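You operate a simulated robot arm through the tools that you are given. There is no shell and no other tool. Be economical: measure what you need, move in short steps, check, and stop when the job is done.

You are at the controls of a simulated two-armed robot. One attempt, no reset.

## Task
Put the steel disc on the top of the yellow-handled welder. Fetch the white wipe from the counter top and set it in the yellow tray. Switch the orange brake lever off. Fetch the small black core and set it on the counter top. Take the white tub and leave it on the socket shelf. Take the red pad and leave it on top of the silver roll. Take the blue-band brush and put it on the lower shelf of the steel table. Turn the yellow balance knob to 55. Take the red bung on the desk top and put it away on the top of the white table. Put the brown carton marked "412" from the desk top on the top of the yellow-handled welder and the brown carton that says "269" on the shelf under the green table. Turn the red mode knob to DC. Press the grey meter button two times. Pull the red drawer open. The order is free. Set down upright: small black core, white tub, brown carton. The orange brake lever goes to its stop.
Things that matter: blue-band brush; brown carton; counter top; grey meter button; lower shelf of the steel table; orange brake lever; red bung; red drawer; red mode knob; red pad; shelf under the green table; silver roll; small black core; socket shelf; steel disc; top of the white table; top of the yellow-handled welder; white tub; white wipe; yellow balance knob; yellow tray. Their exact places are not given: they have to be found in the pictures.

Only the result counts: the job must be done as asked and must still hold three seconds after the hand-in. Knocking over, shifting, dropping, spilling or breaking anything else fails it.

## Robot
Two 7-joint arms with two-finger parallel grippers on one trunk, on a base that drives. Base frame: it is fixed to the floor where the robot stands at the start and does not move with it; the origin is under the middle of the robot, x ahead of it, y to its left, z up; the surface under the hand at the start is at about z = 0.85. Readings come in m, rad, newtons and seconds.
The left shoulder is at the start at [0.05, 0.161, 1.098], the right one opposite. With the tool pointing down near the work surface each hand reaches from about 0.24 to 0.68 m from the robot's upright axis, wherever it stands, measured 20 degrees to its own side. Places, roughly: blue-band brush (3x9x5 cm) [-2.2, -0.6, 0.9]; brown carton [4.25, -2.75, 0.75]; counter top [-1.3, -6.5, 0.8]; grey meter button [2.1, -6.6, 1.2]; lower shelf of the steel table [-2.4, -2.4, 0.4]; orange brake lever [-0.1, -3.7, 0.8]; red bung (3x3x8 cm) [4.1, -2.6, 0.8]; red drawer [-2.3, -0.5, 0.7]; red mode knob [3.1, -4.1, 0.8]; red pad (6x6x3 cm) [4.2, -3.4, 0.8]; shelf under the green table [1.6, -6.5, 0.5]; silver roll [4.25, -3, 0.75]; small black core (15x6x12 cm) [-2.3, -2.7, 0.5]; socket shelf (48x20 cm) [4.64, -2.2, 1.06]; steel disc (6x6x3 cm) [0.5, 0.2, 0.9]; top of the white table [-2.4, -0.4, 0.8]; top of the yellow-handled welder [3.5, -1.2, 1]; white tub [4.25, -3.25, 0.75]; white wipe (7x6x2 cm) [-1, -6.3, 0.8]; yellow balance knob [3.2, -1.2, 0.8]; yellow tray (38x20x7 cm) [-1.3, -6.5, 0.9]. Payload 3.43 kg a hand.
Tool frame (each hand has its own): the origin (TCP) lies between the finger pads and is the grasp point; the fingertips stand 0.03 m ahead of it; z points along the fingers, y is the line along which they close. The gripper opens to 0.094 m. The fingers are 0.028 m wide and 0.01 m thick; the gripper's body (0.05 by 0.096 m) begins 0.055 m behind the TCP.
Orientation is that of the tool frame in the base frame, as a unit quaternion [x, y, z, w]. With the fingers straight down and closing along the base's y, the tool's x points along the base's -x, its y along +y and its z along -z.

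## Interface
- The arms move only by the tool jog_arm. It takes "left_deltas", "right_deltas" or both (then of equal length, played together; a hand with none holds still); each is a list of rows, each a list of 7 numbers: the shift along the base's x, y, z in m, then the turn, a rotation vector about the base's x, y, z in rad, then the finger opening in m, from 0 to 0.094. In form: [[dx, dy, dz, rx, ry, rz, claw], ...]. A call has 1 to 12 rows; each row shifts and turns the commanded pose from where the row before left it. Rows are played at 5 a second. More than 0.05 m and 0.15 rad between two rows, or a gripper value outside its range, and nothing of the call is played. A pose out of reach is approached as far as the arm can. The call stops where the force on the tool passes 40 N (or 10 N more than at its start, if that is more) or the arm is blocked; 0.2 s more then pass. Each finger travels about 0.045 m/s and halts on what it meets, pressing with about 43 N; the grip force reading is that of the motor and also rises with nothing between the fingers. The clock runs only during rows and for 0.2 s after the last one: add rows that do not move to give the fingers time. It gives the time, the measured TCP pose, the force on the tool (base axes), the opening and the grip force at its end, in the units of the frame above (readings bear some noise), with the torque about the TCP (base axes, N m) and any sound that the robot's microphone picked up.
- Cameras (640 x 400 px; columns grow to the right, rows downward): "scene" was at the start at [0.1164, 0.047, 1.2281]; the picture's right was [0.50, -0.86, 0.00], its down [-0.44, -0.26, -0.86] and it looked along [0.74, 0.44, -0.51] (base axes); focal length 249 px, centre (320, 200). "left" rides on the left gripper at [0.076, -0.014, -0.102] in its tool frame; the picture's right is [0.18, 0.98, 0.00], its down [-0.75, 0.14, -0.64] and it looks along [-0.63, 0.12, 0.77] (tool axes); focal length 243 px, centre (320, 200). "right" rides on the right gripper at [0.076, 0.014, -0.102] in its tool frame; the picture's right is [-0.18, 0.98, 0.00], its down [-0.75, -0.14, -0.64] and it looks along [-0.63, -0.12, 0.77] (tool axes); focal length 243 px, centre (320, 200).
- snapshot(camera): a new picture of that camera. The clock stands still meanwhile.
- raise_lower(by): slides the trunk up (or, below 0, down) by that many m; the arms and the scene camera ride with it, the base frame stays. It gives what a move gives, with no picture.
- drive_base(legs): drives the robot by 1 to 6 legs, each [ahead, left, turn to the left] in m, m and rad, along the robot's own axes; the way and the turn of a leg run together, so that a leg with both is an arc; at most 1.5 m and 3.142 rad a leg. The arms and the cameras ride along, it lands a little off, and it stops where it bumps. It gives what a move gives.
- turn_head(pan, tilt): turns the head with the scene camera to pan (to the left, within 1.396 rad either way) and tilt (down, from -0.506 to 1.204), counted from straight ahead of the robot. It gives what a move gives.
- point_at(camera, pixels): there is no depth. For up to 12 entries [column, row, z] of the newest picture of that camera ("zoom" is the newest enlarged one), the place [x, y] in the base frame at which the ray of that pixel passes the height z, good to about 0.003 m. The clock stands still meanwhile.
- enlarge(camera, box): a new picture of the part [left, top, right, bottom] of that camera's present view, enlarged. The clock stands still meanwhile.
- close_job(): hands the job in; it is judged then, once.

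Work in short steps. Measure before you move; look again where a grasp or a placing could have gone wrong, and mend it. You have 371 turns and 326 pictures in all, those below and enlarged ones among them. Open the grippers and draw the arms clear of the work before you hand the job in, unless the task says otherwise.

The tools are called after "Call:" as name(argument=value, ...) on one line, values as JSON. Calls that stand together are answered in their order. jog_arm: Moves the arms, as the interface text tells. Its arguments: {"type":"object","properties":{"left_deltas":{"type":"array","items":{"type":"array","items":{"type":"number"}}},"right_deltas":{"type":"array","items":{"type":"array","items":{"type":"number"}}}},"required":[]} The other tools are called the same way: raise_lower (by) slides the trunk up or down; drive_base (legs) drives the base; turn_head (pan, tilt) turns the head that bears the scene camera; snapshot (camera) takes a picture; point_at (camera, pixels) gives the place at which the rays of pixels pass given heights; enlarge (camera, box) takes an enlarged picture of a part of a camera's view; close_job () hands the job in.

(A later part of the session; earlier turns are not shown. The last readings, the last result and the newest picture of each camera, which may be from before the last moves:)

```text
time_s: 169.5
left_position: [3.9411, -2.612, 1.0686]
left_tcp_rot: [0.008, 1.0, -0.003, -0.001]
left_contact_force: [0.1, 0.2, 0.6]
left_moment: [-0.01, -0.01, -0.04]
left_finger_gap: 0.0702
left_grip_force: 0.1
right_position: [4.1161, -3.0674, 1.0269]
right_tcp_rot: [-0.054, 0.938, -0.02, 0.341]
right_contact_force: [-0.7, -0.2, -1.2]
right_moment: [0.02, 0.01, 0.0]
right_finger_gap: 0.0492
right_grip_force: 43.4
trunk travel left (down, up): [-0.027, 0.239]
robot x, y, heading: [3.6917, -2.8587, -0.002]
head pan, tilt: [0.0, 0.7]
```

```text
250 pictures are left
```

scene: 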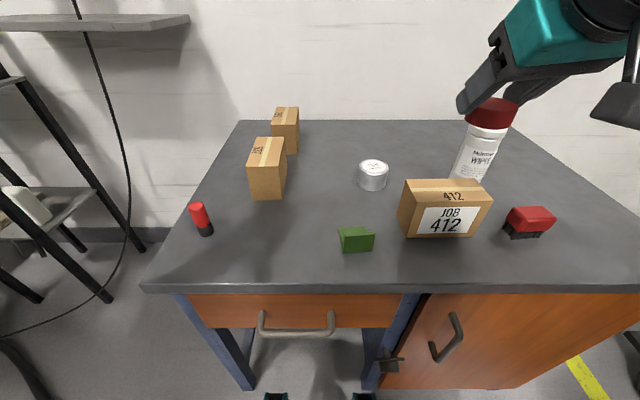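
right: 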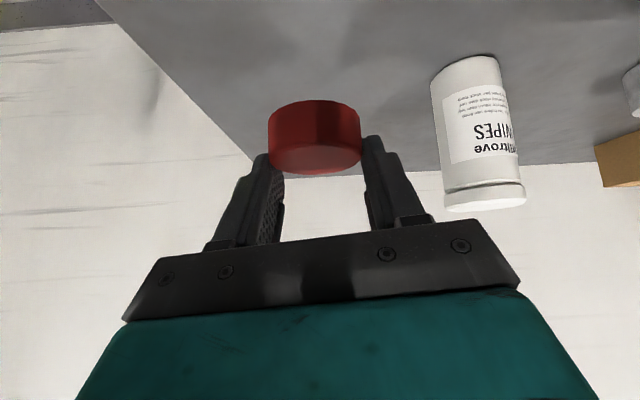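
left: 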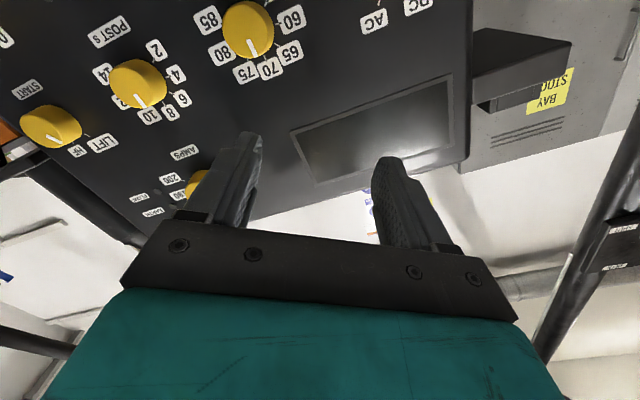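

Call:
point_at(camera="scene", pixels=[[373, 167, 0.8], [373, 167, 0.81], [373, 167, 0.82], [372, 190, 0.76], [356, 186, 0.76], [388, 186, 0.76]])

Call:
enlarge(camera="scene", box=[230, 90, 410, 210])

```text
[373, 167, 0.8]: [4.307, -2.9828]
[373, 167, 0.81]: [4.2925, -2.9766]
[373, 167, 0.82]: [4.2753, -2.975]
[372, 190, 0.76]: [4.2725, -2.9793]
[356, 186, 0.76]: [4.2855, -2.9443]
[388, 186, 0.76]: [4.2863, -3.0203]
```

```text
3.33 times, centred on (320, 150) of scene
```

zoom: 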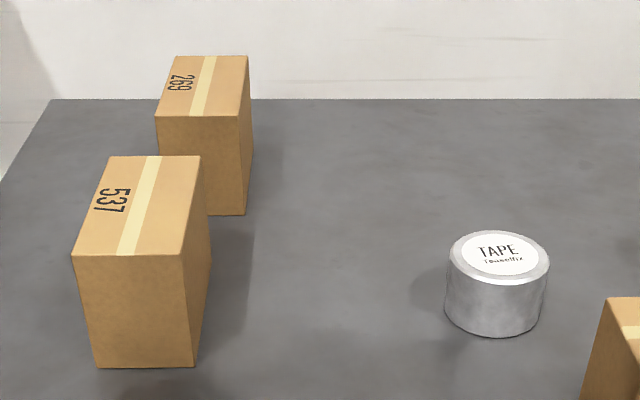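

"269" is the rear carton, "537" a decoy. Roll top centre ≈(4.308,-2.983,0.80). I move the pad above it.

Call:
jog_arm(right_deltas=[[0.02, 0.042, 0, 0, 0, 0, 0.03], [0.02, 0.042, 0, 0, 0, 0, 0.03], [0.03, 0, -0.03, 0, 0, 0, 0.03], [0.04, 0, -0.03, 0, 0, 0, 0.03], [0.04, 0, -0.03, 0, 0, 0, 0.03], [0.042, 0, -0.03, 0, 0, 0, 0.03], [0, 0, 0, 0, 0, 0, 0.03]])

Call:
snapshot(camera="right")

Call:
snapshot(camera="scene")

```text
refused: row 6 steps farther than a row can; nothing moved
```

```text
248 pictures are left
```

right: 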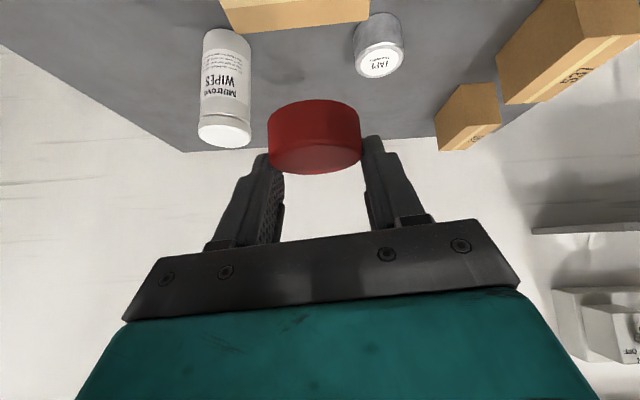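

```text
247 pictures are left
```

scene: 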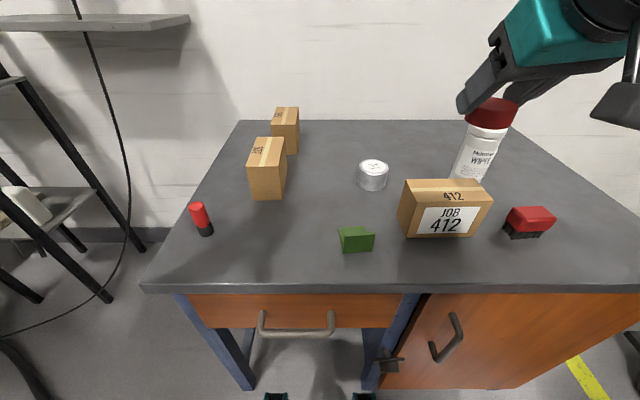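

A row was a bit too long; I replay with shorter rows.

Call:
jog_arm(right_deltas=[[0.02, 0.042, 0, 0, 0, 0, 0.03], [0.02, 0.042, 0, 0, 0, 0, 0.03], [0.035, 0, -0.025, 0, 0, 0, 0.03], [0.04, 0, -0.025, 0, 0, 0, 0.03], [0.04, 0, -0.025, 0, 0, 0, 0.03], [0.037, 0, -0.025, 0, 0, 0, 0.03], [0, 0, -0.02, 0, 0, 0, 0.03], [0, 0, 0, 0, 0, 0, 0.03]])

Call:
snapshot(camera="right")

Call:
snapshot(camera="scene")

```text
time_s: 171.3
left_position: [3.9407, -2.6122, 1.0688]
left_tcp_rot: [0.008, 1.0, -0.002, -0.001]
left_contact_force: [-0.2, -0.4, 0.3]
left_moment: [0.0, 0.01, 0.0]
left_finger_gap: 0.0698
left_grip_force: 0.0
right_position: [4.3077, -2.9854, 0.9069]
right_tcp_rot: [-0.054, 0.938, -0.02, 0.341]
right_contact_force: [-0.2, -0.4, -0.3]
right_moment: [0.01, -0.01, 0.01]
right_finger_gap: 0.0494
right_grip_force: 43.3
trunk travel left (down, up): [-0.027, 0.239]
robot x, y, heading: [3.6939, -2.8586, -0.001]
head pan, tilt: [0.0, 0.7]
```

```text
246 pictures are left
```

right: 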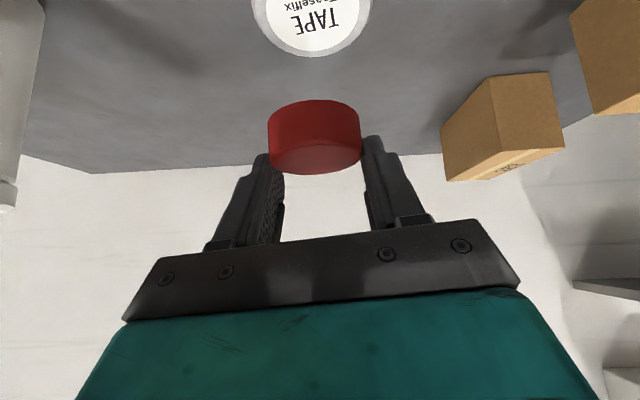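

```text
245 pictures are left
```

scene: 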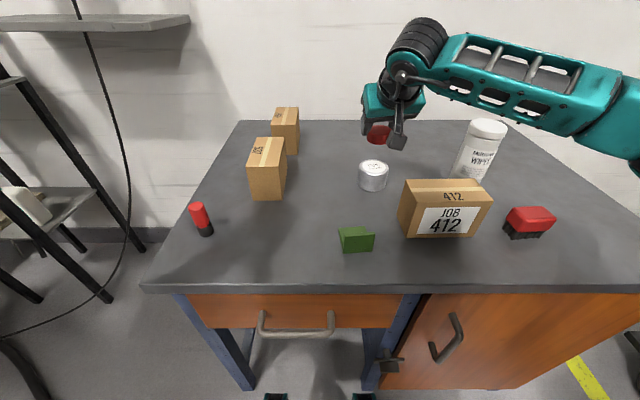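

Call:
point_at(camera="right", pixels=[[312, 8, 0.8], [312, 8, 0.81]])

Call:
jog_arm(right_deltas=[[0, 0.0, -0.03, 0, 0, 0, 0.03], [0, 0, -0.015, 0, 0, 0, 0.03], [0, 0, 0, 0, 0, 0, 0.03]])

Call:
enlarge(camera="scene", box=[310, 110, 450, 210])

```text
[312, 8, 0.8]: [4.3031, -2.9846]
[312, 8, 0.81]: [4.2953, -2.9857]
```

```text
time_s: 172.1
left_position: [3.9409, -2.6117, 1.0672]
left_tcp_rot: [0.008, 1.0, -0.003, -0.001]
left_contact_force: [-0.1, 0.2, -0.1]
left_moment: [0.01, -0.02, -0.03]
left_finger_gap: 0.07
left_grip_force: 0.1
right_position: [4.3077, -2.9845, 0.8617]
right_tcp_rot: [-0.053, 0.938, -0.021, 0.342]
right_contact_force: [0.0, -0.2, -0.6]
right_moment: [-0.02, 0.02, -0.01]
right_finger_gap: 0.0491
right_grip_force: 43.2
trunk travel left (down, up): [-0.027, 0.239]
robot x, y, heading: [3.6932, -2.8589, -0.002]
head pan, tilt: [0.0, 0.7]
```

```text
4.00 times, centred on (380, 160) of scene
```

zoom: 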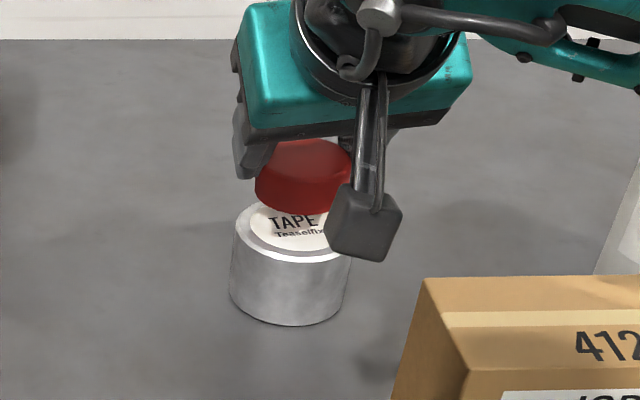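

Pad is above the roll, about 1–2 cm up. Lower gently to contact.

Call:
jog_arm(right_deltas=[[0, 0.0, -0.006, 0, 0, 0, 0.03], [-0.003, 0, -0.005, 0, 0, 0, 0.03], [0, 0, -0.004, 0, 0, 0, 0.03], [0, 0, 0, 0, 0, 0, 0.03]])

Call:
enlarge(camera="scene", box=[310, 110, 450, 210])

```text
time_s: 173.1
left_position: [3.9407, -2.6113, 1.0672]
left_tcp_rot: [0.008, 1.0, -0.003, -0.001]
left_contact_force: [0.2, 0.4, -0.3]
left_moment: [0.02, 0.06, 0.01]
left_finger_gap: 0.0701
left_grip_force: 0.0
right_position: [4.3027, -2.9834, 0.8464]
right_tcp_rot: [-0.055, 0.938, -0.02, 0.341]
right_contact_force: [0.5, 0.2, -1.0]
right_moment: [0.0, 0.0, 0.01]
right_finger_gap: 0.0494
right_grip_force: 43.1
trunk travel left (down, up): [-0.027, 0.239]
robot x, y, heading: [3.6904, -2.8576, 0.001]
head pan, tilt: [0.0, 0.7]
```

```text
4.00 times, centred on (380, 160) of scene
```

zoom: 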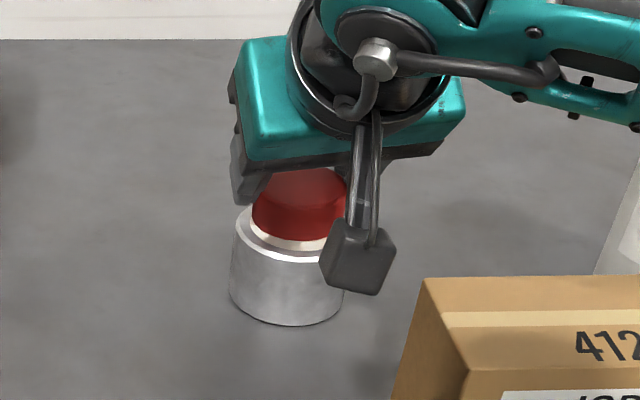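

Call:
jog_arm(right_deltas=[[0, 0.0, -0.003, 0, 0, 0, 0.03], [0, 0, -0.003, 0, 0, 0, 0.03], [0, 0, -0.002, 0, 0, 0, 0.03], [0, 0, 0, 0, 0, 0, 0.03]])

```text
time_s: 174.1
left_position: [3.9392, -2.6116, 1.0695]
left_tcp_rot: [0.007, 1.0, -0.002, 0.001]
left_contact_force: [0.8, 0.3, 0.0]
left_moment: [0.06, -0.03, 0.03]
left_finger_gap: 0.0701
left_grip_force: 0.0
right_position: [4.304, -2.9848, 0.8451]
right_tcp_rot: [-0.053, 0.936, -0.019, 0.347]
right_contact_force: [-4.6, -2.5, 28.0]
right_moment: [0.5, 0.29, 0.08]
right_finger_gap: 0.0495
right_grip_force: 43.3
trunk travel left (down, up): [-0.027, 0.239]
robot x, y, heading: [3.6926, -2.8584, 0.002]
head pan, tilt: [0.0, 0.7]
```

Contact (28 N). I relieve 3 mm, open, and retract backward-up along the tool axis.

Call:
jog_arm(right_deltas=[[0, 0.0, 0.004, 0, 0, 0, 0.03], [0, 0, 0, 0, 0, 0, 0.05], [0, 0, 0, 0, 0, 0, 0.07], [0, 0, 0, 0, 0, 0, 0.08], [0, 0, 0, 0, 0, 0, 0.08], [-0.02, 0, 0.024, 0, 0, 0, 0.08], [-0.025, 0, 0.035, 0, 0, 0, 0.08], [-0.025, 0, 0.04, 0, 0, 0, 0.08], [0, 0, 0, 0, 0, 0, 0.08]])

Call:
snapshot(camera="scene")

```text
time_s: 176.1
left_position: [3.9408, -2.612, 1.068]
left_tcp_rot: [0.007, 1.0, -0.003, -0.001]
left_contact_force: [0.5, -0.1, -0.1]
left_moment: [0.01, 0.02, 0.0]
left_finger_gap: 0.07
left_grip_force: 0.0
right_position: [4.2348, -2.9846, 0.9407]
right_tcp_rot: [-0.054, 0.938, -0.02, 0.341]
right_contact_force: [0.4, 0.8, 0.5]
right_moment: [0.01, 0.0, -0.03]
right_finger_gap: 0.08
right_grip_force: 0.1
trunk travel left (down, up): [-0.027, 0.239]
robot x, y, heading: [3.6958, -2.8612, -0.002]
head pan, tilt: [0.0, 0.7]
```

```text
242 pictures are left
```

scene: 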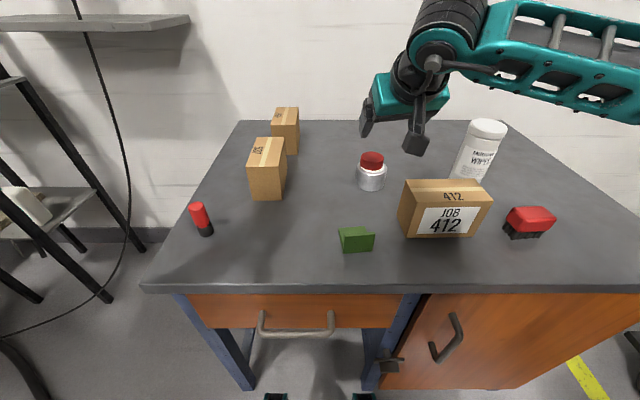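

Pad rests on the roll. Before taking the tub, I look at the shelf area to the left for the route.

Call:
turn_head(pan=0.6, tilt=0.5)

Call:
snapshot(camera="scene")

```text
time_s: 177.1
left_position: [3.9409, -2.6127, 1.0689]
left_tcp_rot: [0.008, 1.0, -0.003, -0.001]
left_contact_force: [-0.2, 0.8, 0.3]
left_moment: [0.01, 0.01, 0.01]
left_finger_gap: 0.0703
left_grip_force: 0.0
right_position: [4.236, -2.9833, 0.9394]
right_tcp_rot: [-0.054, 0.938, -0.021, 0.342]
right_contact_force: [0.5, -1.1, 0.5]
right_moment: [0.04, -0.05, 0.0]
right_finger_gap: 0.08
right_grip_force: 0.0
trunk travel left (down, up): [-0.027, 0.239]
robot x, y, heading: [3.6906, -2.8578, -0.002]
head pan, tilt: [0.6, 0.499]
```

```text
241 pictures are left
```

scene: 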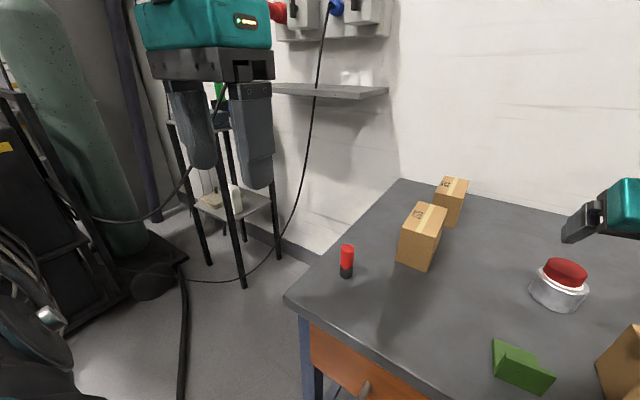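

Call:
point_at(camera="scene", pixels=[[243, 287, 0], [210, 264, 0], [279, 260, 0], [388, 91, 1.06], [365, 98, 1.06], [275, 95, 1.06], [288, 302, 0.76], [180, 262, 0], [183, 395, 0], [350, 86, 1.06]])

```text
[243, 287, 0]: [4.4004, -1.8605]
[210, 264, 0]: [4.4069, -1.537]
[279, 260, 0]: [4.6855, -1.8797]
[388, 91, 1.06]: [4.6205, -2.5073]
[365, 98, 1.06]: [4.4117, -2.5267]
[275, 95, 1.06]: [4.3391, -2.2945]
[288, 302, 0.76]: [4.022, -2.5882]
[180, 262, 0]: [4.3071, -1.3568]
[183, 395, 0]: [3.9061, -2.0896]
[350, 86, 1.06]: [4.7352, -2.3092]
```

The way to the shelf is open at (4.05,-2.3). Now the tub: raise the right hand, shift base right 0.2 m and look with the right camera.

Call:
jog_arm(right_deltas=[[-0.04, 0, 0.03, 0, 0, 0, 0.094], [-0.03, 0, 0.03, 0, 0, 0, 0.094], [-0.02, 0, 0.03, 0, 0, 0, 0.094], [0, 0, 0, 0, 0, 0, 0.094]])

Call:
drive_base(legs=[[0, -0.21, 0]])

Call:
turn_head(pan=-0.1, tilt=0.6)

Call:
snapshot(camera="right")

Call:
snapshot(camera="scene")

```text
time_s: 178.1
left_position: [3.9401, -2.613, 1.0687]
left_tcp_rot: [0.007, 1.0, -0.002, 0.0]
left_contact_force: [0.5, -0.1, -0.5]
left_moment: [-0.04, -0.02, 0.0]
left_finger_gap: 0.0701
left_grip_force: 0.1
right_position: [4.1442, -2.9852, 1.0306]
right_tcp_rot: [-0.054, 0.938, -0.02, 0.342]
right_contact_force: [0.6, -0.1, 0.2]
right_moment: [-0.02, 0.02, -0.01]
right_finger_gap: 0.0941
right_grip_force: 0.1
trunk travel left (down, up): [-0.027, 0.239]
robot x, y, heading: [3.6896, -2.8631, -0.002]
head pan, tilt: [0.6, 0.499]
```

```text
time_s: 180.5
left_position: [3.9351, -2.7403, 1.0676]
left_tcp_rot: [0.003, 1.0, -0.003, -0.002]
left_contact_force: [0.0, 0.8, 0.6]
left_moment: [0.03, 0.03, -0.01]
left_finger_gap: 0.0703
left_grip_force: 0.1
right_position: [4.1426, -3.1125, 1.0314]
right_tcp_rot: [-0.059, 0.938, -0.018, 0.342]
right_contact_force: [-0.5, 1.5, -1.0]
right_moment: [0.01, 0.01, -0.01]
right_finger_gap: 0.0937
right_grip_force: 0.2
trunk travel left (down, up): [-0.027, 0.239]
robot x, y, heading: [3.689, -2.9896, 0.001]
head pan, tilt: [0.6, 0.499]
stopped in leg 1: the robot was blocked; the commanded pose is now the measured one
```

```text
time_s: 181.6
left_position: [3.9359, -2.7418, 1.0666]
left_tcp_rot: [0.005, 1.0, -0.002, -0.001]
left_contact_force: [0.4, 0.8, 0.4]
left_moment: [-0.02, -0.04, -0.02]
left_finger_gap: 0.0699
left_grip_force: 0.0
right_position: [4.1408, -3.1124, 1.031]
right_tcp_rot: [-0.058, 0.938, -0.019, 0.342]
right_contact_force: [0.1, -0.3, 0.3]
right_moment: [0.0, -0.01, -0.04]
right_finger_gap: 0.0939
right_grip_force: 0.0
trunk travel left (down, up): [-0.027, 0.239]
robot x, y, heading: [3.6869, -2.9907, 0.002]
head pan, tilt: [-0.099, 0.6]
```

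```text
240 pictures are left
```

right: 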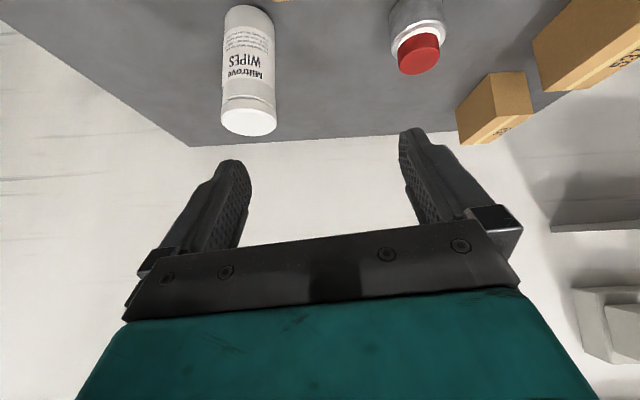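

```text
239 pictures are left
```

scene: 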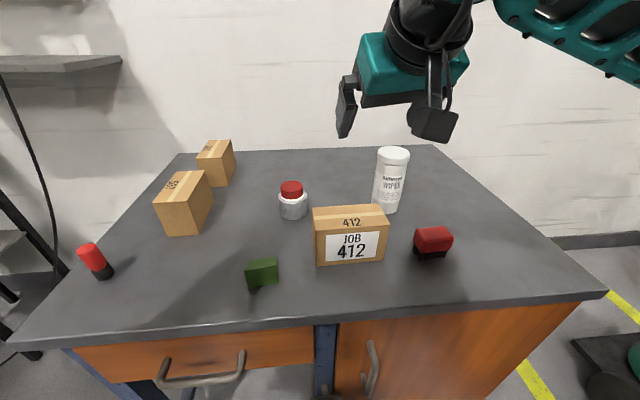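

Blocked at y=-2.99 by something by the cabinet latch; position is good enough. I ease off 1 cm and triangulate the tub: scene (393,153), right (248,120).

Call:
drive_base(legs=[[-0.01, 0.01, 0]])

Call:
enlarge(camera="scene", box=[340, 130, 440, 230])

Call:
snapshot(camera="right")

```text
time_s: 182.3
left_position: [3.9252, -2.7305, 1.0677]
left_tcp_rot: [0.004, 1.0, -0.003, 0.0]
left_contact_force: [-0.2, 0.0, 0.5]
left_moment: [0.02, 0.02, 0.0]
left_finger_gap: 0.0699
left_grip_force: 0.1
right_position: [4.1307, -3.1015, 1.0309]
right_tcp_rot: [-0.058, 0.938, -0.019, 0.341]
right_contact_force: [-0.7, -0.6, 0.0]
right_moment: [0.0, 0.01, -0.01]
right_finger_gap: 0.0936
right_grip_force: 0.1
trunk travel left (down, up): [-0.027, 0.239]
robot x, y, heading: [3.6801, -2.9823, 0.006]
head pan, tilt: [-0.099, 0.6]
```

```text
4.00 times, centred on (390, 180) of scene
```

zoom: 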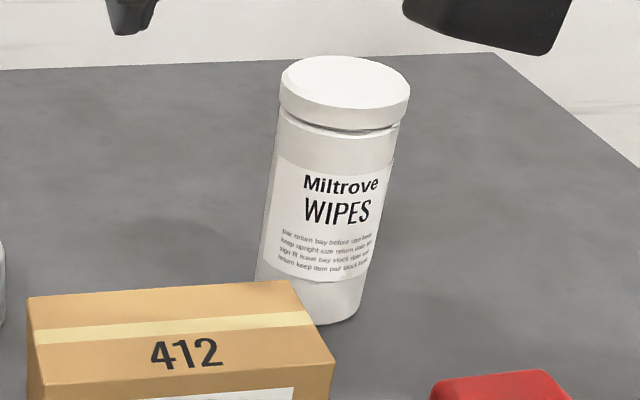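

```text
237 pictures are left
```

right: 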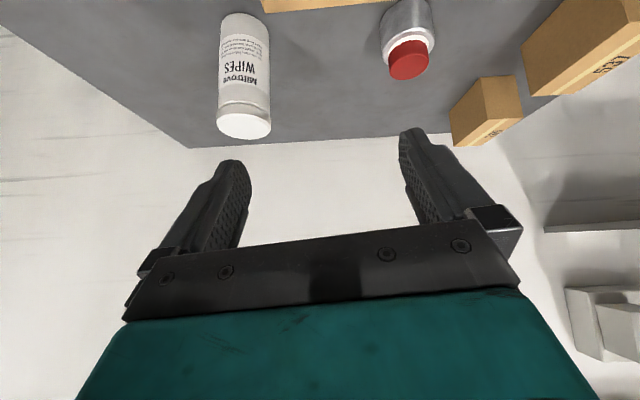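

Call:
point_at(camera="zoom", pixels=[[345, 83, 0.88], [345, 83, 0.9], [345, 83, 0.92], [280, 83, 0.9], [410, 83, 0.9], [315, 320, 0.76]])

Call:
point_at(camera="right", pixels=[[244, 126, 0.88], [244, 126, 0.9], [244, 126, 0.92], [217, 124, 0.9], [271, 126, 0.9]])

```text
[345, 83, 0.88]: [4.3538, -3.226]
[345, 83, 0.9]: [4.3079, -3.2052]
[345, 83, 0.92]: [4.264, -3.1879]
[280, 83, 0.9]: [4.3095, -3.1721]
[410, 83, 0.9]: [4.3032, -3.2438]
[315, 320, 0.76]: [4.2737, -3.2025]
```

```text
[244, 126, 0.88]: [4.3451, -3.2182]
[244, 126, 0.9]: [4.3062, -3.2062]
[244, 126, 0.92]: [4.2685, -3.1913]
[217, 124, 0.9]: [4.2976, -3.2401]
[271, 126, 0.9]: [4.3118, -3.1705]
```

Both cameras agree: tub axis (4.308,-3.206), top z 0.90, dia 0.072. I bring the tilted right hand to a pre-grasp point behind and above.

Call:
jog_arm(right_deltas=[[0.0, -0.05, 0, 0, 0, 0, 0.094], [0.0, -0.05, 0, 0, 0, 0, 0.094], [0.04, -0.005, -0.025, 0, 0, 0, 0.094], [0.04, 0, -0.025, 0, 0, 0, 0.094], [0.04, 0, -0.025, 0, 0, 0, 0.094], [0.006, 0, -0.015, 0, 0, 0, 0.094], [0, 0, 0, 0, 0, 0, 0.094]])

Call:
snapshot(camera="right")

```text
time_s: 183.9
left_position: [3.9236, -2.7324, 1.0676]
left_tcp_rot: [0.004, 1.0, -0.003, 0.0]
left_contact_force: [-0.3, -0.3, -0.7]
left_moment: [0.02, 0.0, 0.01]
left_finger_gap: 0.0703
left_grip_force: 0.2
right_position: [4.2567, -3.2071, 0.9399]
right_tcp_rot: [-0.058, 0.938, -0.019, 0.342]
right_contact_force: [-0.1, 0.1, -0.2]
right_moment: [0.01, 0.0, 0.0]
right_finger_gap: 0.094
right_grip_force: 0.0
trunk travel left (down, up): [-0.027, 0.239]
robot x, y, heading: [3.676, -2.9799, 0.006]
head pan, tilt: [-0.099, 0.6]
```

```text
236 pictures are left
```

right: 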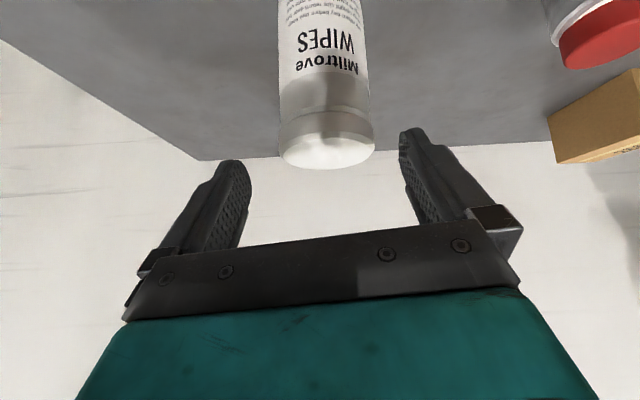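

Centred. Advance onto the tub and close.

Call:
jog_arm(right_deltas=[[0.018, 0.001, -0.022, 0, 0, 0, 0.094], [0.018, 0.001, -0.025, 0, 0, 0, 0.094], [0.013, 0, -0.02, 0, 0, 0, 0.094], [0, 0, 0, 0, 0, 0, 0.08], [0, 0, 0, 0, 0, 0, 0.06], [0, 0, 0, 0, 0, 0, 0.05], [0, 0, 0, 0, 0, 0, 0.05], [0, 0, 0, 0, 0, 0, 0.05]])

Call:
snapshot(camera="right")

```text
time_s: 185.8
left_position: [3.9252, -2.7323, 1.0669]
left_tcp_rot: [0.004, 1.0, -0.003, -0.001]
left_contact_force: [-1.0, 0.4, -0.2]
left_moment: [-0.02, -0.01, 0.02]
left_finger_gap: 0.0699
left_grip_force: 0.0
right_position: [4.3047, -3.2053, 0.8753]
right_tcp_rot: [-0.058, 0.938, -0.019, 0.341]
right_contact_force: [-0.8, 1.9, 0.3]
right_moment: [0.25, 0.04, -0.04]
right_finger_gap: 0.0727
right_grip_force: 42.8
trunk travel left (down, up): [-0.027, 0.239]
robot x, y, heading: [3.6755, -2.9785, 0.005]
head pan, tilt: [-0.099, 0.6]
```

```text
235 pictures are left
```

right: 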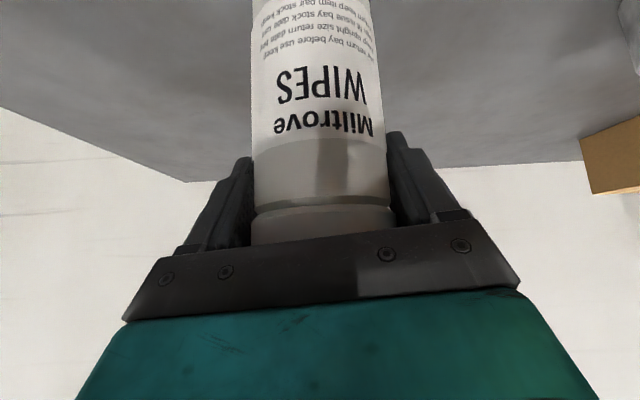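

Gripped. Lift straight, then pull back.

Call:
jog_arm(right_deltas=[[0, 0, 0.03, 0, 0, 0, 0.05], [0, 0, 0.04, 0, 0, 0, 0.05], [0, 0, 0.04, 0, 0, 0, 0.05], [-0.02, 0, 0.04, 0, 0, 0, 0.05], [-0.04, 0, 0.01, 0, 0, 0, 0.05], [-0.04, 0, 0.0, 0, 0, 0, 0.05], [-0.04, 0, 0.0, 0, 0, 0, 0.05], [-0.04, 0, 0.0, 0, 0, 0, 0.05], [0, 0, 0, 0, 0, 0, 0.05]])

Call:
raise_lower(by=0.2)

Call:
snapshot(camera="scene")

```text
time_s: 187.8
left_position: [3.9247, -2.7314, 1.0683]
left_tcp_rot: [0.004, 1.0, -0.003, -0.001]
left_contact_force: [0.4, -0.7, 0.4]
left_moment: [0.0, 0.03, 0.04]
left_finger_gap: 0.07
left_grip_force: 0.1
right_position: [4.1235, -3.2068, 1.0337]
right_tcp_rot: [-0.058, 0.938, -0.019, 0.342]
right_contact_force: [0.3, -0.1, -4.2]
right_moment: [0.02, -0.03, -0.01]
right_finger_gap: 0.0726
right_grip_force: 42.3
trunk travel left (down, up): [-0.027, 0.239]
robot x, y, heading: [3.6732, -2.9826, 0.007]
head pan, tilt: [-0.099, 0.6]
```

```text
time_s: 189.9
left_position: [3.9252, -2.7312, 1.2687]
left_tcp_rot: [0.004, 1.0, -0.003, -0.001]
left_contact_force: [-1.0, -0.1, 0.6]
left_moment: [0.02, 0.0, -0.02]
left_finger_gap: 0.0699
left_grip_force: 0.1
right_position: [4.1249, -3.2048, 1.2345]
right_tcp_rot: [-0.058, 0.938, -0.019, 0.341]
right_contact_force: [1.0, 0.3, -4.1]
right_moment: [0.04, -0.04, -0.01]
right_finger_gap: 0.0723
right_grip_force: 42.7
trunk travel left (down, up): [-0.227, 0.039]
robot x, y, heading: [3.6784, -2.9824, 0.006]
head pan, tilt: [-0.099, 0.6]
```

```text
234 pictures are left
```

scene: 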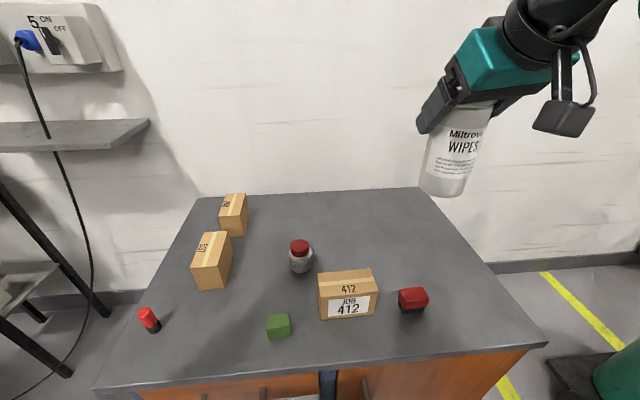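

Tub held upright. Drive: back, left to y≈-2.2, ahead to x≈3.8, then look.

Call:
drive_base(legs=[[-0.3, 0, -0.006], [0, 0.79, 0], [0.4, 0, 0]])

Call:
turn_head(pan=0.0, tilt=0.5)

Call:
snapshot(camera="scene")

```text
time_s: 200.9
left_position: [4.0318, -1.9581, 1.2676]
left_tcp_rot: [0.008, 1.0, -0.002, -0.002]
left_contact_force: [-0.1, -0.6, 0.5]
left_moment: [-0.01, -0.01, 0.0]
left_finger_gap: 0.07
left_grip_force: 0.1
right_position: [4.2272, -2.4338, 1.2346]
right_tcp_rot: [-0.055, 0.938, -0.02, 0.342]
right_contact_force: [-0.4, -0.6, -3.0]
right_moment: [0.01, 0.03, 0.03]
right_finger_gap: 0.072
right_grip_force: 43.0
trunk travel left (down, up): [-0.227, 0.039]
robot x, y, heading: [3.7812, -2.21, -0.004]
head pan, tilt: [-0.099, 0.6]
```

```text
time_s: 201.6
left_position: [4.0331, -1.9586, 1.2681]
left_tcp_rot: [0.007, 1.0, -0.003, -0.001]
left_contact_force: [0.2, 0.6, 0.3]
left_moment: [-0.03, 0.02, 0.01]
left_finger_gap: 0.07
left_grip_force: 0.1
right_position: [4.2281, -2.4336, 1.2341]
right_tcp_rot: [-0.054, 0.938, -0.02, 0.342]
right_contact_force: [0.3, 1.5, -3.0]
right_moment: [0.01, 0.0, 0.0]
right_finger_gap: 0.0719
right_grip_force: 43.0
trunk travel left (down, up): [-0.227, 0.039]
robot x, y, heading: [3.7818, -2.2038, -0.003]
head pan, tilt: [0.0, 0.499]
```

```text
233 pictures are left
```

scene: 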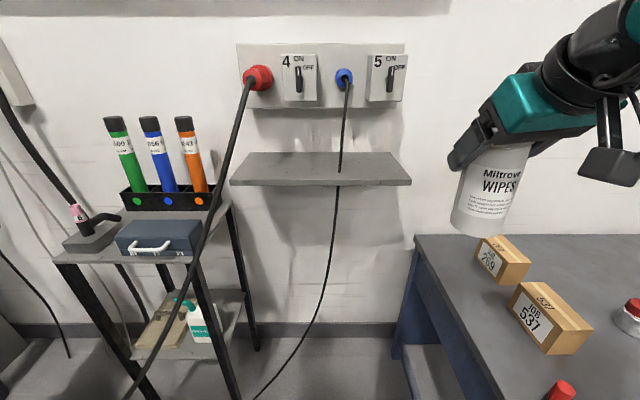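

Shelf is empty; a cord hangs across at col 340. I measure its corners at z≈1.06.

Call:
point_at(camera="scene", pixels=[[231, 183, 1.06], [411, 181, 1.06], [248, 152, 1.06], [395, 152, 1.06], [340, 181, 1.06], [378, 168, 1.06], [411, 181, 1.08]])

```text
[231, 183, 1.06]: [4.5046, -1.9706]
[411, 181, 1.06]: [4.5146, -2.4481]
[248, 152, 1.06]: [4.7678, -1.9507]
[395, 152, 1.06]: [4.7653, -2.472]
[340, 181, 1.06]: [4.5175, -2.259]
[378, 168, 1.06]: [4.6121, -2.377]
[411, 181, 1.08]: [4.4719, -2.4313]
```

Placing spot: (4.61,-2.36), right of the cord. I align y, drive ahead 0.15, then extend the arm and see how far it goes.

Call:
drive_base(legs=[[0.15, 0, 0.0]])

Call:
jog_arm(right_deltas=[[0.03, 0.037, 0, 0, 0, 0, 0.05], [0.03, 0.037, 0, 0, 0, 0, 0.05], [0.045, 0, 0, 0, 0, 0, 0.05], [0.045, 0, 0, 0, 0, 0, 0.05], [0.045, 0, 0, 0, 0, 0, 0.05], [0.03, 0, 0, 0, 0, 0, 0.05], [0, 0, 0, 0, 0, 0, 0.05]])

Call:
snapshot(camera="scene")

```text
time_s: 203.0
left_position: [4.1811, -1.9584, 1.2667]
left_tcp_rot: [0.007, 1.0, -0.002, -0.001]
left_contact_force: [0.4, -0.3, 0.0]
left_moment: [0.0, 0.0, 0.0]
left_finger_gap: 0.0702
left_grip_force: 0.0
right_position: [4.3772, -2.4332, 1.234]
right_tcp_rot: [-0.056, 0.938, -0.02, 0.34]
right_contact_force: [0.7, 0.2, -3.7]
right_moment: [0.0, -0.01, -0.02]
right_finger_gap: 0.0718
right_grip_force: 43.3
trunk travel left (down, up): [-0.227, 0.039]
robot x, y, heading: [3.9253, -2.207, 0.002]
head pan, tilt: [0.0, 0.499]
```

```text
time_s: 204.6
left_position: [4.1775, -1.9578, 1.2688]
left_tcp_rot: [0.007, 1.0, -0.002, 0.0]
left_contact_force: [-0.4, -0.2, 0.0]
left_moment: [0.02, -0.05, 0.0]
left_finger_gap: 0.0701
left_grip_force: 0.0
right_position: [4.5962, -2.3582, 1.2372]
right_tcp_rot: [-0.056, 0.939, -0.02, 0.339]
right_contact_force: [-27.4, -0.7, -17.0]
right_moment: [0.39, -0.62, -0.08]
right_finger_gap: 0.0717
right_grip_force: 43.0
trunk travel left (down, up): [-0.227, 0.039]
robot x, y, heading: [3.9284, -2.208, 0.004]
head pan, tilt: [0.0, 0.499]
```

```text
232 pictures are left
```

scene: 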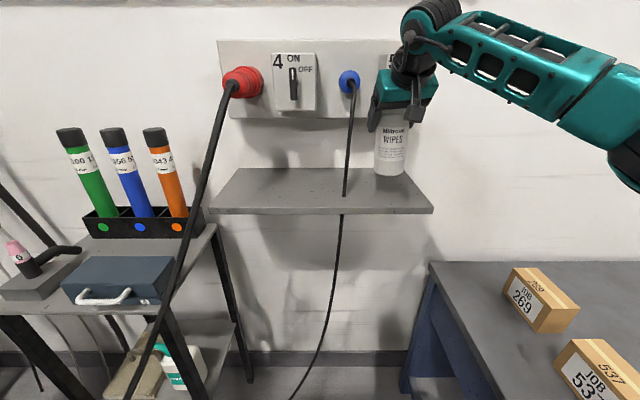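

Contact of 27 N toward the wall (socket box). I back off 2 cm and lower toward the shelf.

Call:
jog_arm(right_deltas=[[-0.02, 0, 0.0, 0, 0, 0, 0.05], [0, 0, -0.02, 0, 0, 0, 0.05], [0, 0, -0.02, 0, 0, 0, 0.05], [0, 0, 0, 0, 0, 0, 0.05]])

Call:
enlarge(camera="scene", box=[320, 60, 460, 220])

Call:
snapshot(camera="right")

```text
time_s: 205.6
left_position: [4.18, -1.9576, 1.2676]
left_tcp_rot: [0.007, 1.0, -0.002, 0.0]
left_contact_force: [0.5, 0.5, 0.0]
left_moment: [0.0, 0.03, -0.02]
left_finger_gap: 0.0699
left_grip_force: 0.2
right_position: [4.5797, -2.3587, 1.1947]
right_tcp_rot: [-0.055, 0.938, -0.02, 0.342]
right_contact_force: [0.1, 0.9, -4.4]
right_moment: [0.01, -0.03, -0.02]
right_finger_gap: 0.0716
right_grip_force: 42.6
trunk travel left (down, up): [-0.227, 0.039]
robot x, y, heading: [3.9286, -2.2061, 0.001]
head pan, tilt: [0.0, 0.499]
```

```text
2.50 times, centred on (390, 140) of scene
```

zoom: 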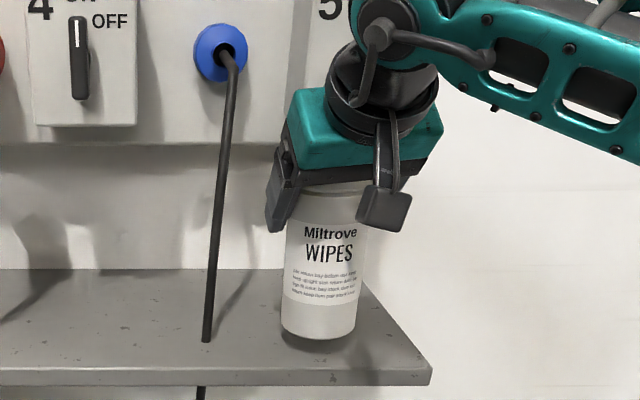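

```text
230 pictures are left
```

right: 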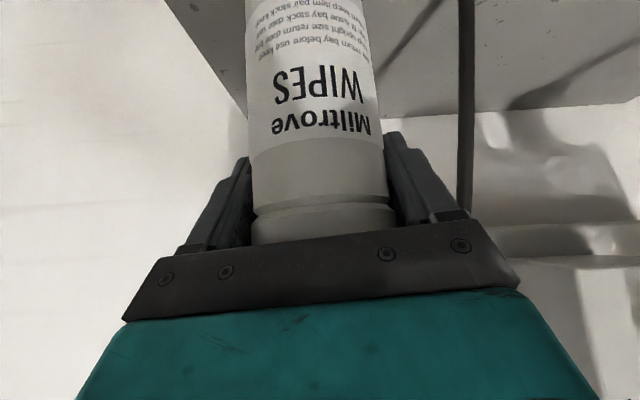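

Tub base is inside the shelf area. Lower gently to contact.

Call:
jog_arm(right_deltas=[[0, 0, -0.008, 0, 0, 0, 0.05], [0, 0, -0.006, 0, 0, 0, 0.05], [0, 0, -0.005, 0, 0, 0, 0.05], [0, 0, -0.004, 0, 0, 0, 0.05], [0, 0, 0, 0, 0, 0, 0.05]])

Call:
enlarge(camera="scene", box=[320, 60, 460, 220])

```text
time_s: 206.8
left_position: [4.1784, -1.9573, 1.2681]
left_tcp_rot: [0.007, 1.0, -0.003, 0.0]
left_contact_force: [0.7, -0.1, -0.1]
left_moment: [-0.04, -0.02, -0.01]
left_finger_gap: 0.0699
left_grip_force: 0.1
right_position: [4.5813, -2.3591, 1.1763]
right_tcp_rot: [-0.054, 0.936, -0.019, 0.346]
right_contact_force: [1.9, -2.0, 15.8]
right_moment: [0.37, 0.01, -0.05]
right_finger_gap: 0.0715
right_grip_force: 43.1
trunk travel left (down, up): [-0.227, 0.039]
robot x, y, heading: [3.9309, -2.2053, 0.0]
head pan, tilt: [0.0, 0.499]
```

```text
2.50 times, centred on (390, 140) of scene
```

zoom: 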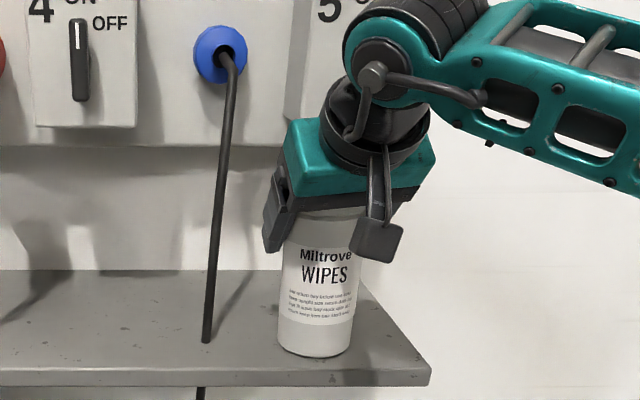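

Standing on the shelf. Relieve, open, and retract along the tool axis.

Call:
jog_arm(right_deltas=[[0, 0, 0.002, 0, 0, 0, 0.06], [0, 0, 0.0, 0, 0, 0, 0.08], [0, 0, 0, 0, 0, 0, 0.094], [0, 0, 0, 0, 0, 0, 0.094], [-0.02, 0, 0.024, 0, 0, 0, 0.094], [-0.025, 0, 0.03, 0, 0, 0, 0.094], [-0.04, 0, 0.02, 0, 0, 0, 0.094], [-0.045, 0, 0.0, 0, 0, 0, 0.094], [-0.045, 0, 0.0, 0, 0, 0, 0.094], [0, 0, 0, 0, 0, 0, 0.094]])

Call:
snapshot(camera="scene")

```text
time_s: 209.0
left_position: [4.1809, -1.9583, 1.2681]
left_tcp_rot: [0.007, 1.0, -0.003, -0.001]
left_contact_force: [-0.6, 0.0, -0.5]
left_moment: [0.0, 0.02, -0.01]
left_finger_gap: 0.0699
left_grip_force: 0.1
right_position: [4.4075, -2.3606, 1.2478]
right_tcp_rot: [-0.056, 0.938, -0.019, 0.342]
right_contact_force: [0.5, -0.4, -0.2]
right_moment: [0.01, 0.0, -0.01]
right_finger_gap: 0.0938
right_grip_force: 0.1
trunk travel left (down, up): [-0.227, 0.039]
robot x, y, heading: [3.9299, -2.2068, 0.001]
head pan, tilt: [0.0, 0.499]
```

```text
228 pictures are left
```

scene: 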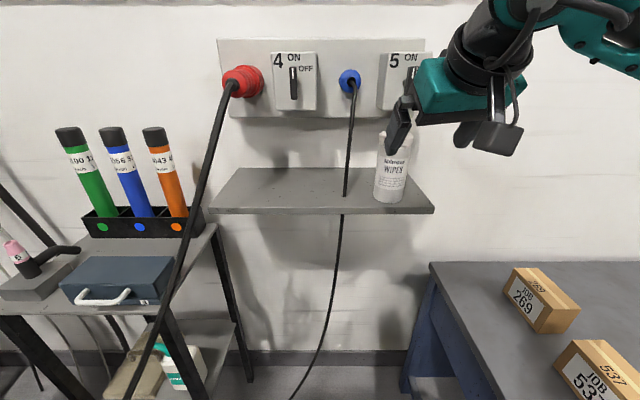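

Tub placed on the shelf. Now the 412 carton: back off and return to the desk front.

Call:
drive_base(legs=[[-0.48, 0, 0], [0, -0.7, 0], [0.22, 0, 0]])

Call:
raise_lower(by=-0.15)

Call:
turn_head(pan=-0.1, tilt=0.75)

Call:
snapshot(camera="scene")

```text
time_s: 219.2
left_position: [3.9213, -2.6439, 1.2676]
left_tcp_rot: [0.005, 1.0, -0.002, 0.0]
left_contact_force: [0.3, 0.7, 0.4]
left_moment: [-0.01, -0.02, 0.01]
left_finger_gap: 0.07
left_grip_force: 0.1
right_position: [4.1522, -3.0446, 1.2468]
right_tcp_rot: [-0.059, 0.938, -0.019, 0.341]
right_contact_force: [-0.4, 0.4, -0.5]
right_moment: [0.0, 0.01, 0.01]
right_finger_gap: 0.094
right_grip_force: 0.1
trunk travel left (down, up): [-0.227, 0.039]
robot x, y, heading: [3.6729, -2.8925, 0.001]
head pan, tilt: [0.0, 0.499]
```

```text
time_s: 221.0
left_position: [3.9221, -2.6444, 1.118]
left_tcp_rot: [0.004, 1.0, -0.002, -0.001]
left_contact_force: [0.5, 0.8, 0.2]
left_moment: [0.01, 0.02, -0.02]
left_finger_gap: 0.07
left_grip_force: 0.0
right_position: [4.1515, -3.0454, 1.0978]
right_tcp_rot: [-0.058, 0.938, -0.019, 0.341]
right_contact_force: [-0.1, 0.6, 0.9]
right_moment: [0.04, -0.02, 0.01]
right_finger_gap: 0.0942
right_grip_force: 0.1
trunk travel left (down, up): [-0.077, 0.189]
robot x, y, heading: [3.6754, -2.8914, 0.002]
head pan, tilt: [0.0, 0.499]
```

```text
time_s: 221.7
left_position: [3.9207, -2.6431, 1.1179]
left_tcp_rot: [0.004, 1.0, -0.002, -0.001]
left_contact_force: [0.2, 0.5, -0.2]
left_moment: [0.0, -0.01, 0.01]
left_finger_gap: 0.0701
left_grip_force: 0.1
right_position: [4.1514, -3.0453, 1.098]
right_tcp_rot: [-0.058, 0.938, -0.019, 0.342]
right_contact_force: [0.7, 0.0, 0.5]
right_moment: [0.0, -0.02, -0.04]
right_finger_gap: 0.094
right_grip_force: 0.0
trunk travel left (down, up): [-0.077, 0.189]
robot x, y, heading: [3.6737, -2.8938, 0.006]
head pan, tilt: [-0.099, 0.75]
```

```text
227 pictures are left
```

scene: 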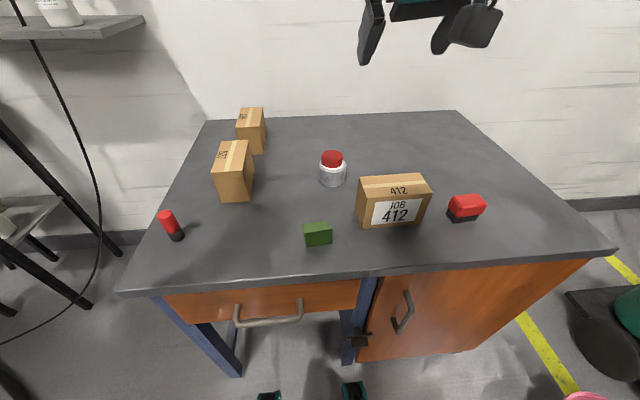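

Now I enlarge the carton to get its size.

Call:
enlarge(camera="scene", box=[340, 150, 450, 240])

Call:
point_at(camera="scene", pixels=[[362, 228, 0.76], [424, 222, 0.76]])

```text
4.44 times, centred on (395, 195) of scene
```

zoom: 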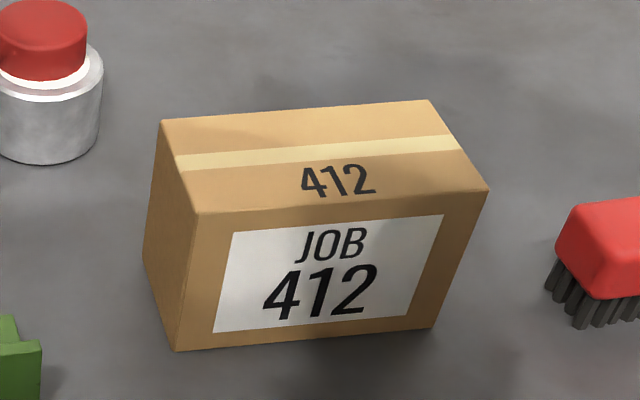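

```text
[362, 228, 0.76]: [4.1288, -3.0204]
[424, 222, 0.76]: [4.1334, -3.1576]
```

Call:
point_at(camera="zoom", pixels=[[176, 350, 0.76], [433, 327, 0.76], [143, 262, 0.76], [199, 214, 0.84], [487, 190, 0.84], [160, 120, 0.84], [430, 99, 0.84], [199, 214, 0.86], [487, 190, 0.86], [160, 120, 0.86], [430, 99, 0.86]])

```text
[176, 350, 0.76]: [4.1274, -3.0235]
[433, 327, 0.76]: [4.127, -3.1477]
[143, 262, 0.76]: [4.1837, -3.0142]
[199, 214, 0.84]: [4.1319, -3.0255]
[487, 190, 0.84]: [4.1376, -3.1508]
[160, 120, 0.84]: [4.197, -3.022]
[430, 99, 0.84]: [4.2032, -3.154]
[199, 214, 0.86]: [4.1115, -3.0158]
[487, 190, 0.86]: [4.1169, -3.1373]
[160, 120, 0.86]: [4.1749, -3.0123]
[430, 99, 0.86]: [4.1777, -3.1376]
```

Carton 412: x 4.128–4.195, y -3.023…-3.148, top z≈0.845. It must be gripped along x, so I straighten the right hand and yaw it by +1.41 rad.

Call:
jog_arm(right_deltas=[[-0.01, 0, 0, 0, 0.14, 0, 0.094], [-0.01, 0, 0, 0, 0.14, 0, 0.094], [-0.01, 0, 0, 0, 0.14, 0, 0.094], [-0.01, 0, 0, 0, 0.14, 0, 0.094], [0, 0, 0, 0, 0.137, 0, 0.094], [0, 0, 0, 0, 0, 0.14, 0.094], [0, 0, 0, 0, 0, 0.14, 0.094], [0, 0, 0, 0, 0, 0.14, 0.094], [0, 0, 0, 0, 0, 0.14, 0.094], [0, 0, 0, 0, 0, 0.14, 0.094], [0, 0, 0, 0, 0, 0.14, 0.094], [0, 0, 0, 0, 0, 0, 0.094]])

Call:
jog_arm(right_deltas=[[0, 0, 0, 0, 0, 0.14, 0.094], [0, 0, 0, 0, 0, 0.14, 0.094], [0, 0, 0, 0, 0, 0.14, 0.094], [0, 0, 0, 0, 0, 0.14, 0.094], [0.04, -0.03, 0, 0, 0, 0, 0.094], [0, -0.012, -0.03, 0, 0, 0, 0.094], [0, 0, 0, 0, 0, 0, 0.094]])

Call:
snapshot(camera="right")

```text
time_s: 224.3
left_position: [3.9224, -2.645, 1.1172]
left_tcp_rot: [0.004, 1.0, -0.002, -0.001]
left_contact_force: [-0.1, -0.3, -1.3]
left_moment: [0.0, 0.01, -0.01]
left_finger_gap: 0.0701
left_grip_force: 0.0
right_position: [4.1067, -3.0419, 1.0977]
right_tcp_rot: [-0.462, 0.887, 0.002, 0.001]
right_contact_force: [0.2, 0.5, 0.1]
right_moment: [0.01, -0.02, 0.02]
right_finger_gap: 0.0939
right_grip_force: 0.0
right hand out of reach, approached as far as the arm can: row 11
trunk travel left (down, up): [-0.077, 0.189]
robot x, y, heading: [3.6762, -2.8914, 0.003]
head pan, tilt: [-0.099, 0.75]
```

```text
time_s: 225.9
left_position: [3.9214, -2.6442, 1.1171]
left_tcp_rot: [0.004, 1.0, -0.003, -0.002]
left_contact_force: [-0.6, 0.8, 0.8]
left_moment: [-0.02, 0.0, -0.05]
left_finger_gap: 0.07
left_grip_force: 0.0
right_position: [3.9881, -2.9988, 1.0211]
right_tcp_rot: [-0.689, 0.725, 0.003, -0.001]
right_contact_force: [-0.3, -0.4, 0.1]
right_moment: [0.02, -0.02, 0.02]
right_finger_gap: 0.0941
right_grip_force: 0.0
right hand out of reach, approached as far as the arm can: row 1, 2, 3, 4, 5
trunk travel left (down, up): [-0.077, 0.189]
robot x, y, heading: [3.6696, -2.8942, 0.004]
head pan, tilt: [-0.099, 0.75]
```

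```text
225 pictures are left
```

right: 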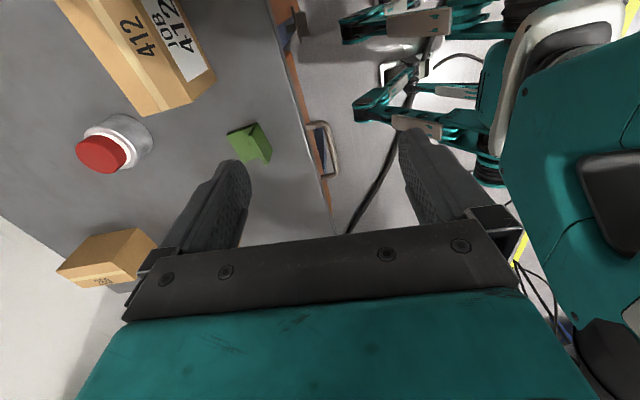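

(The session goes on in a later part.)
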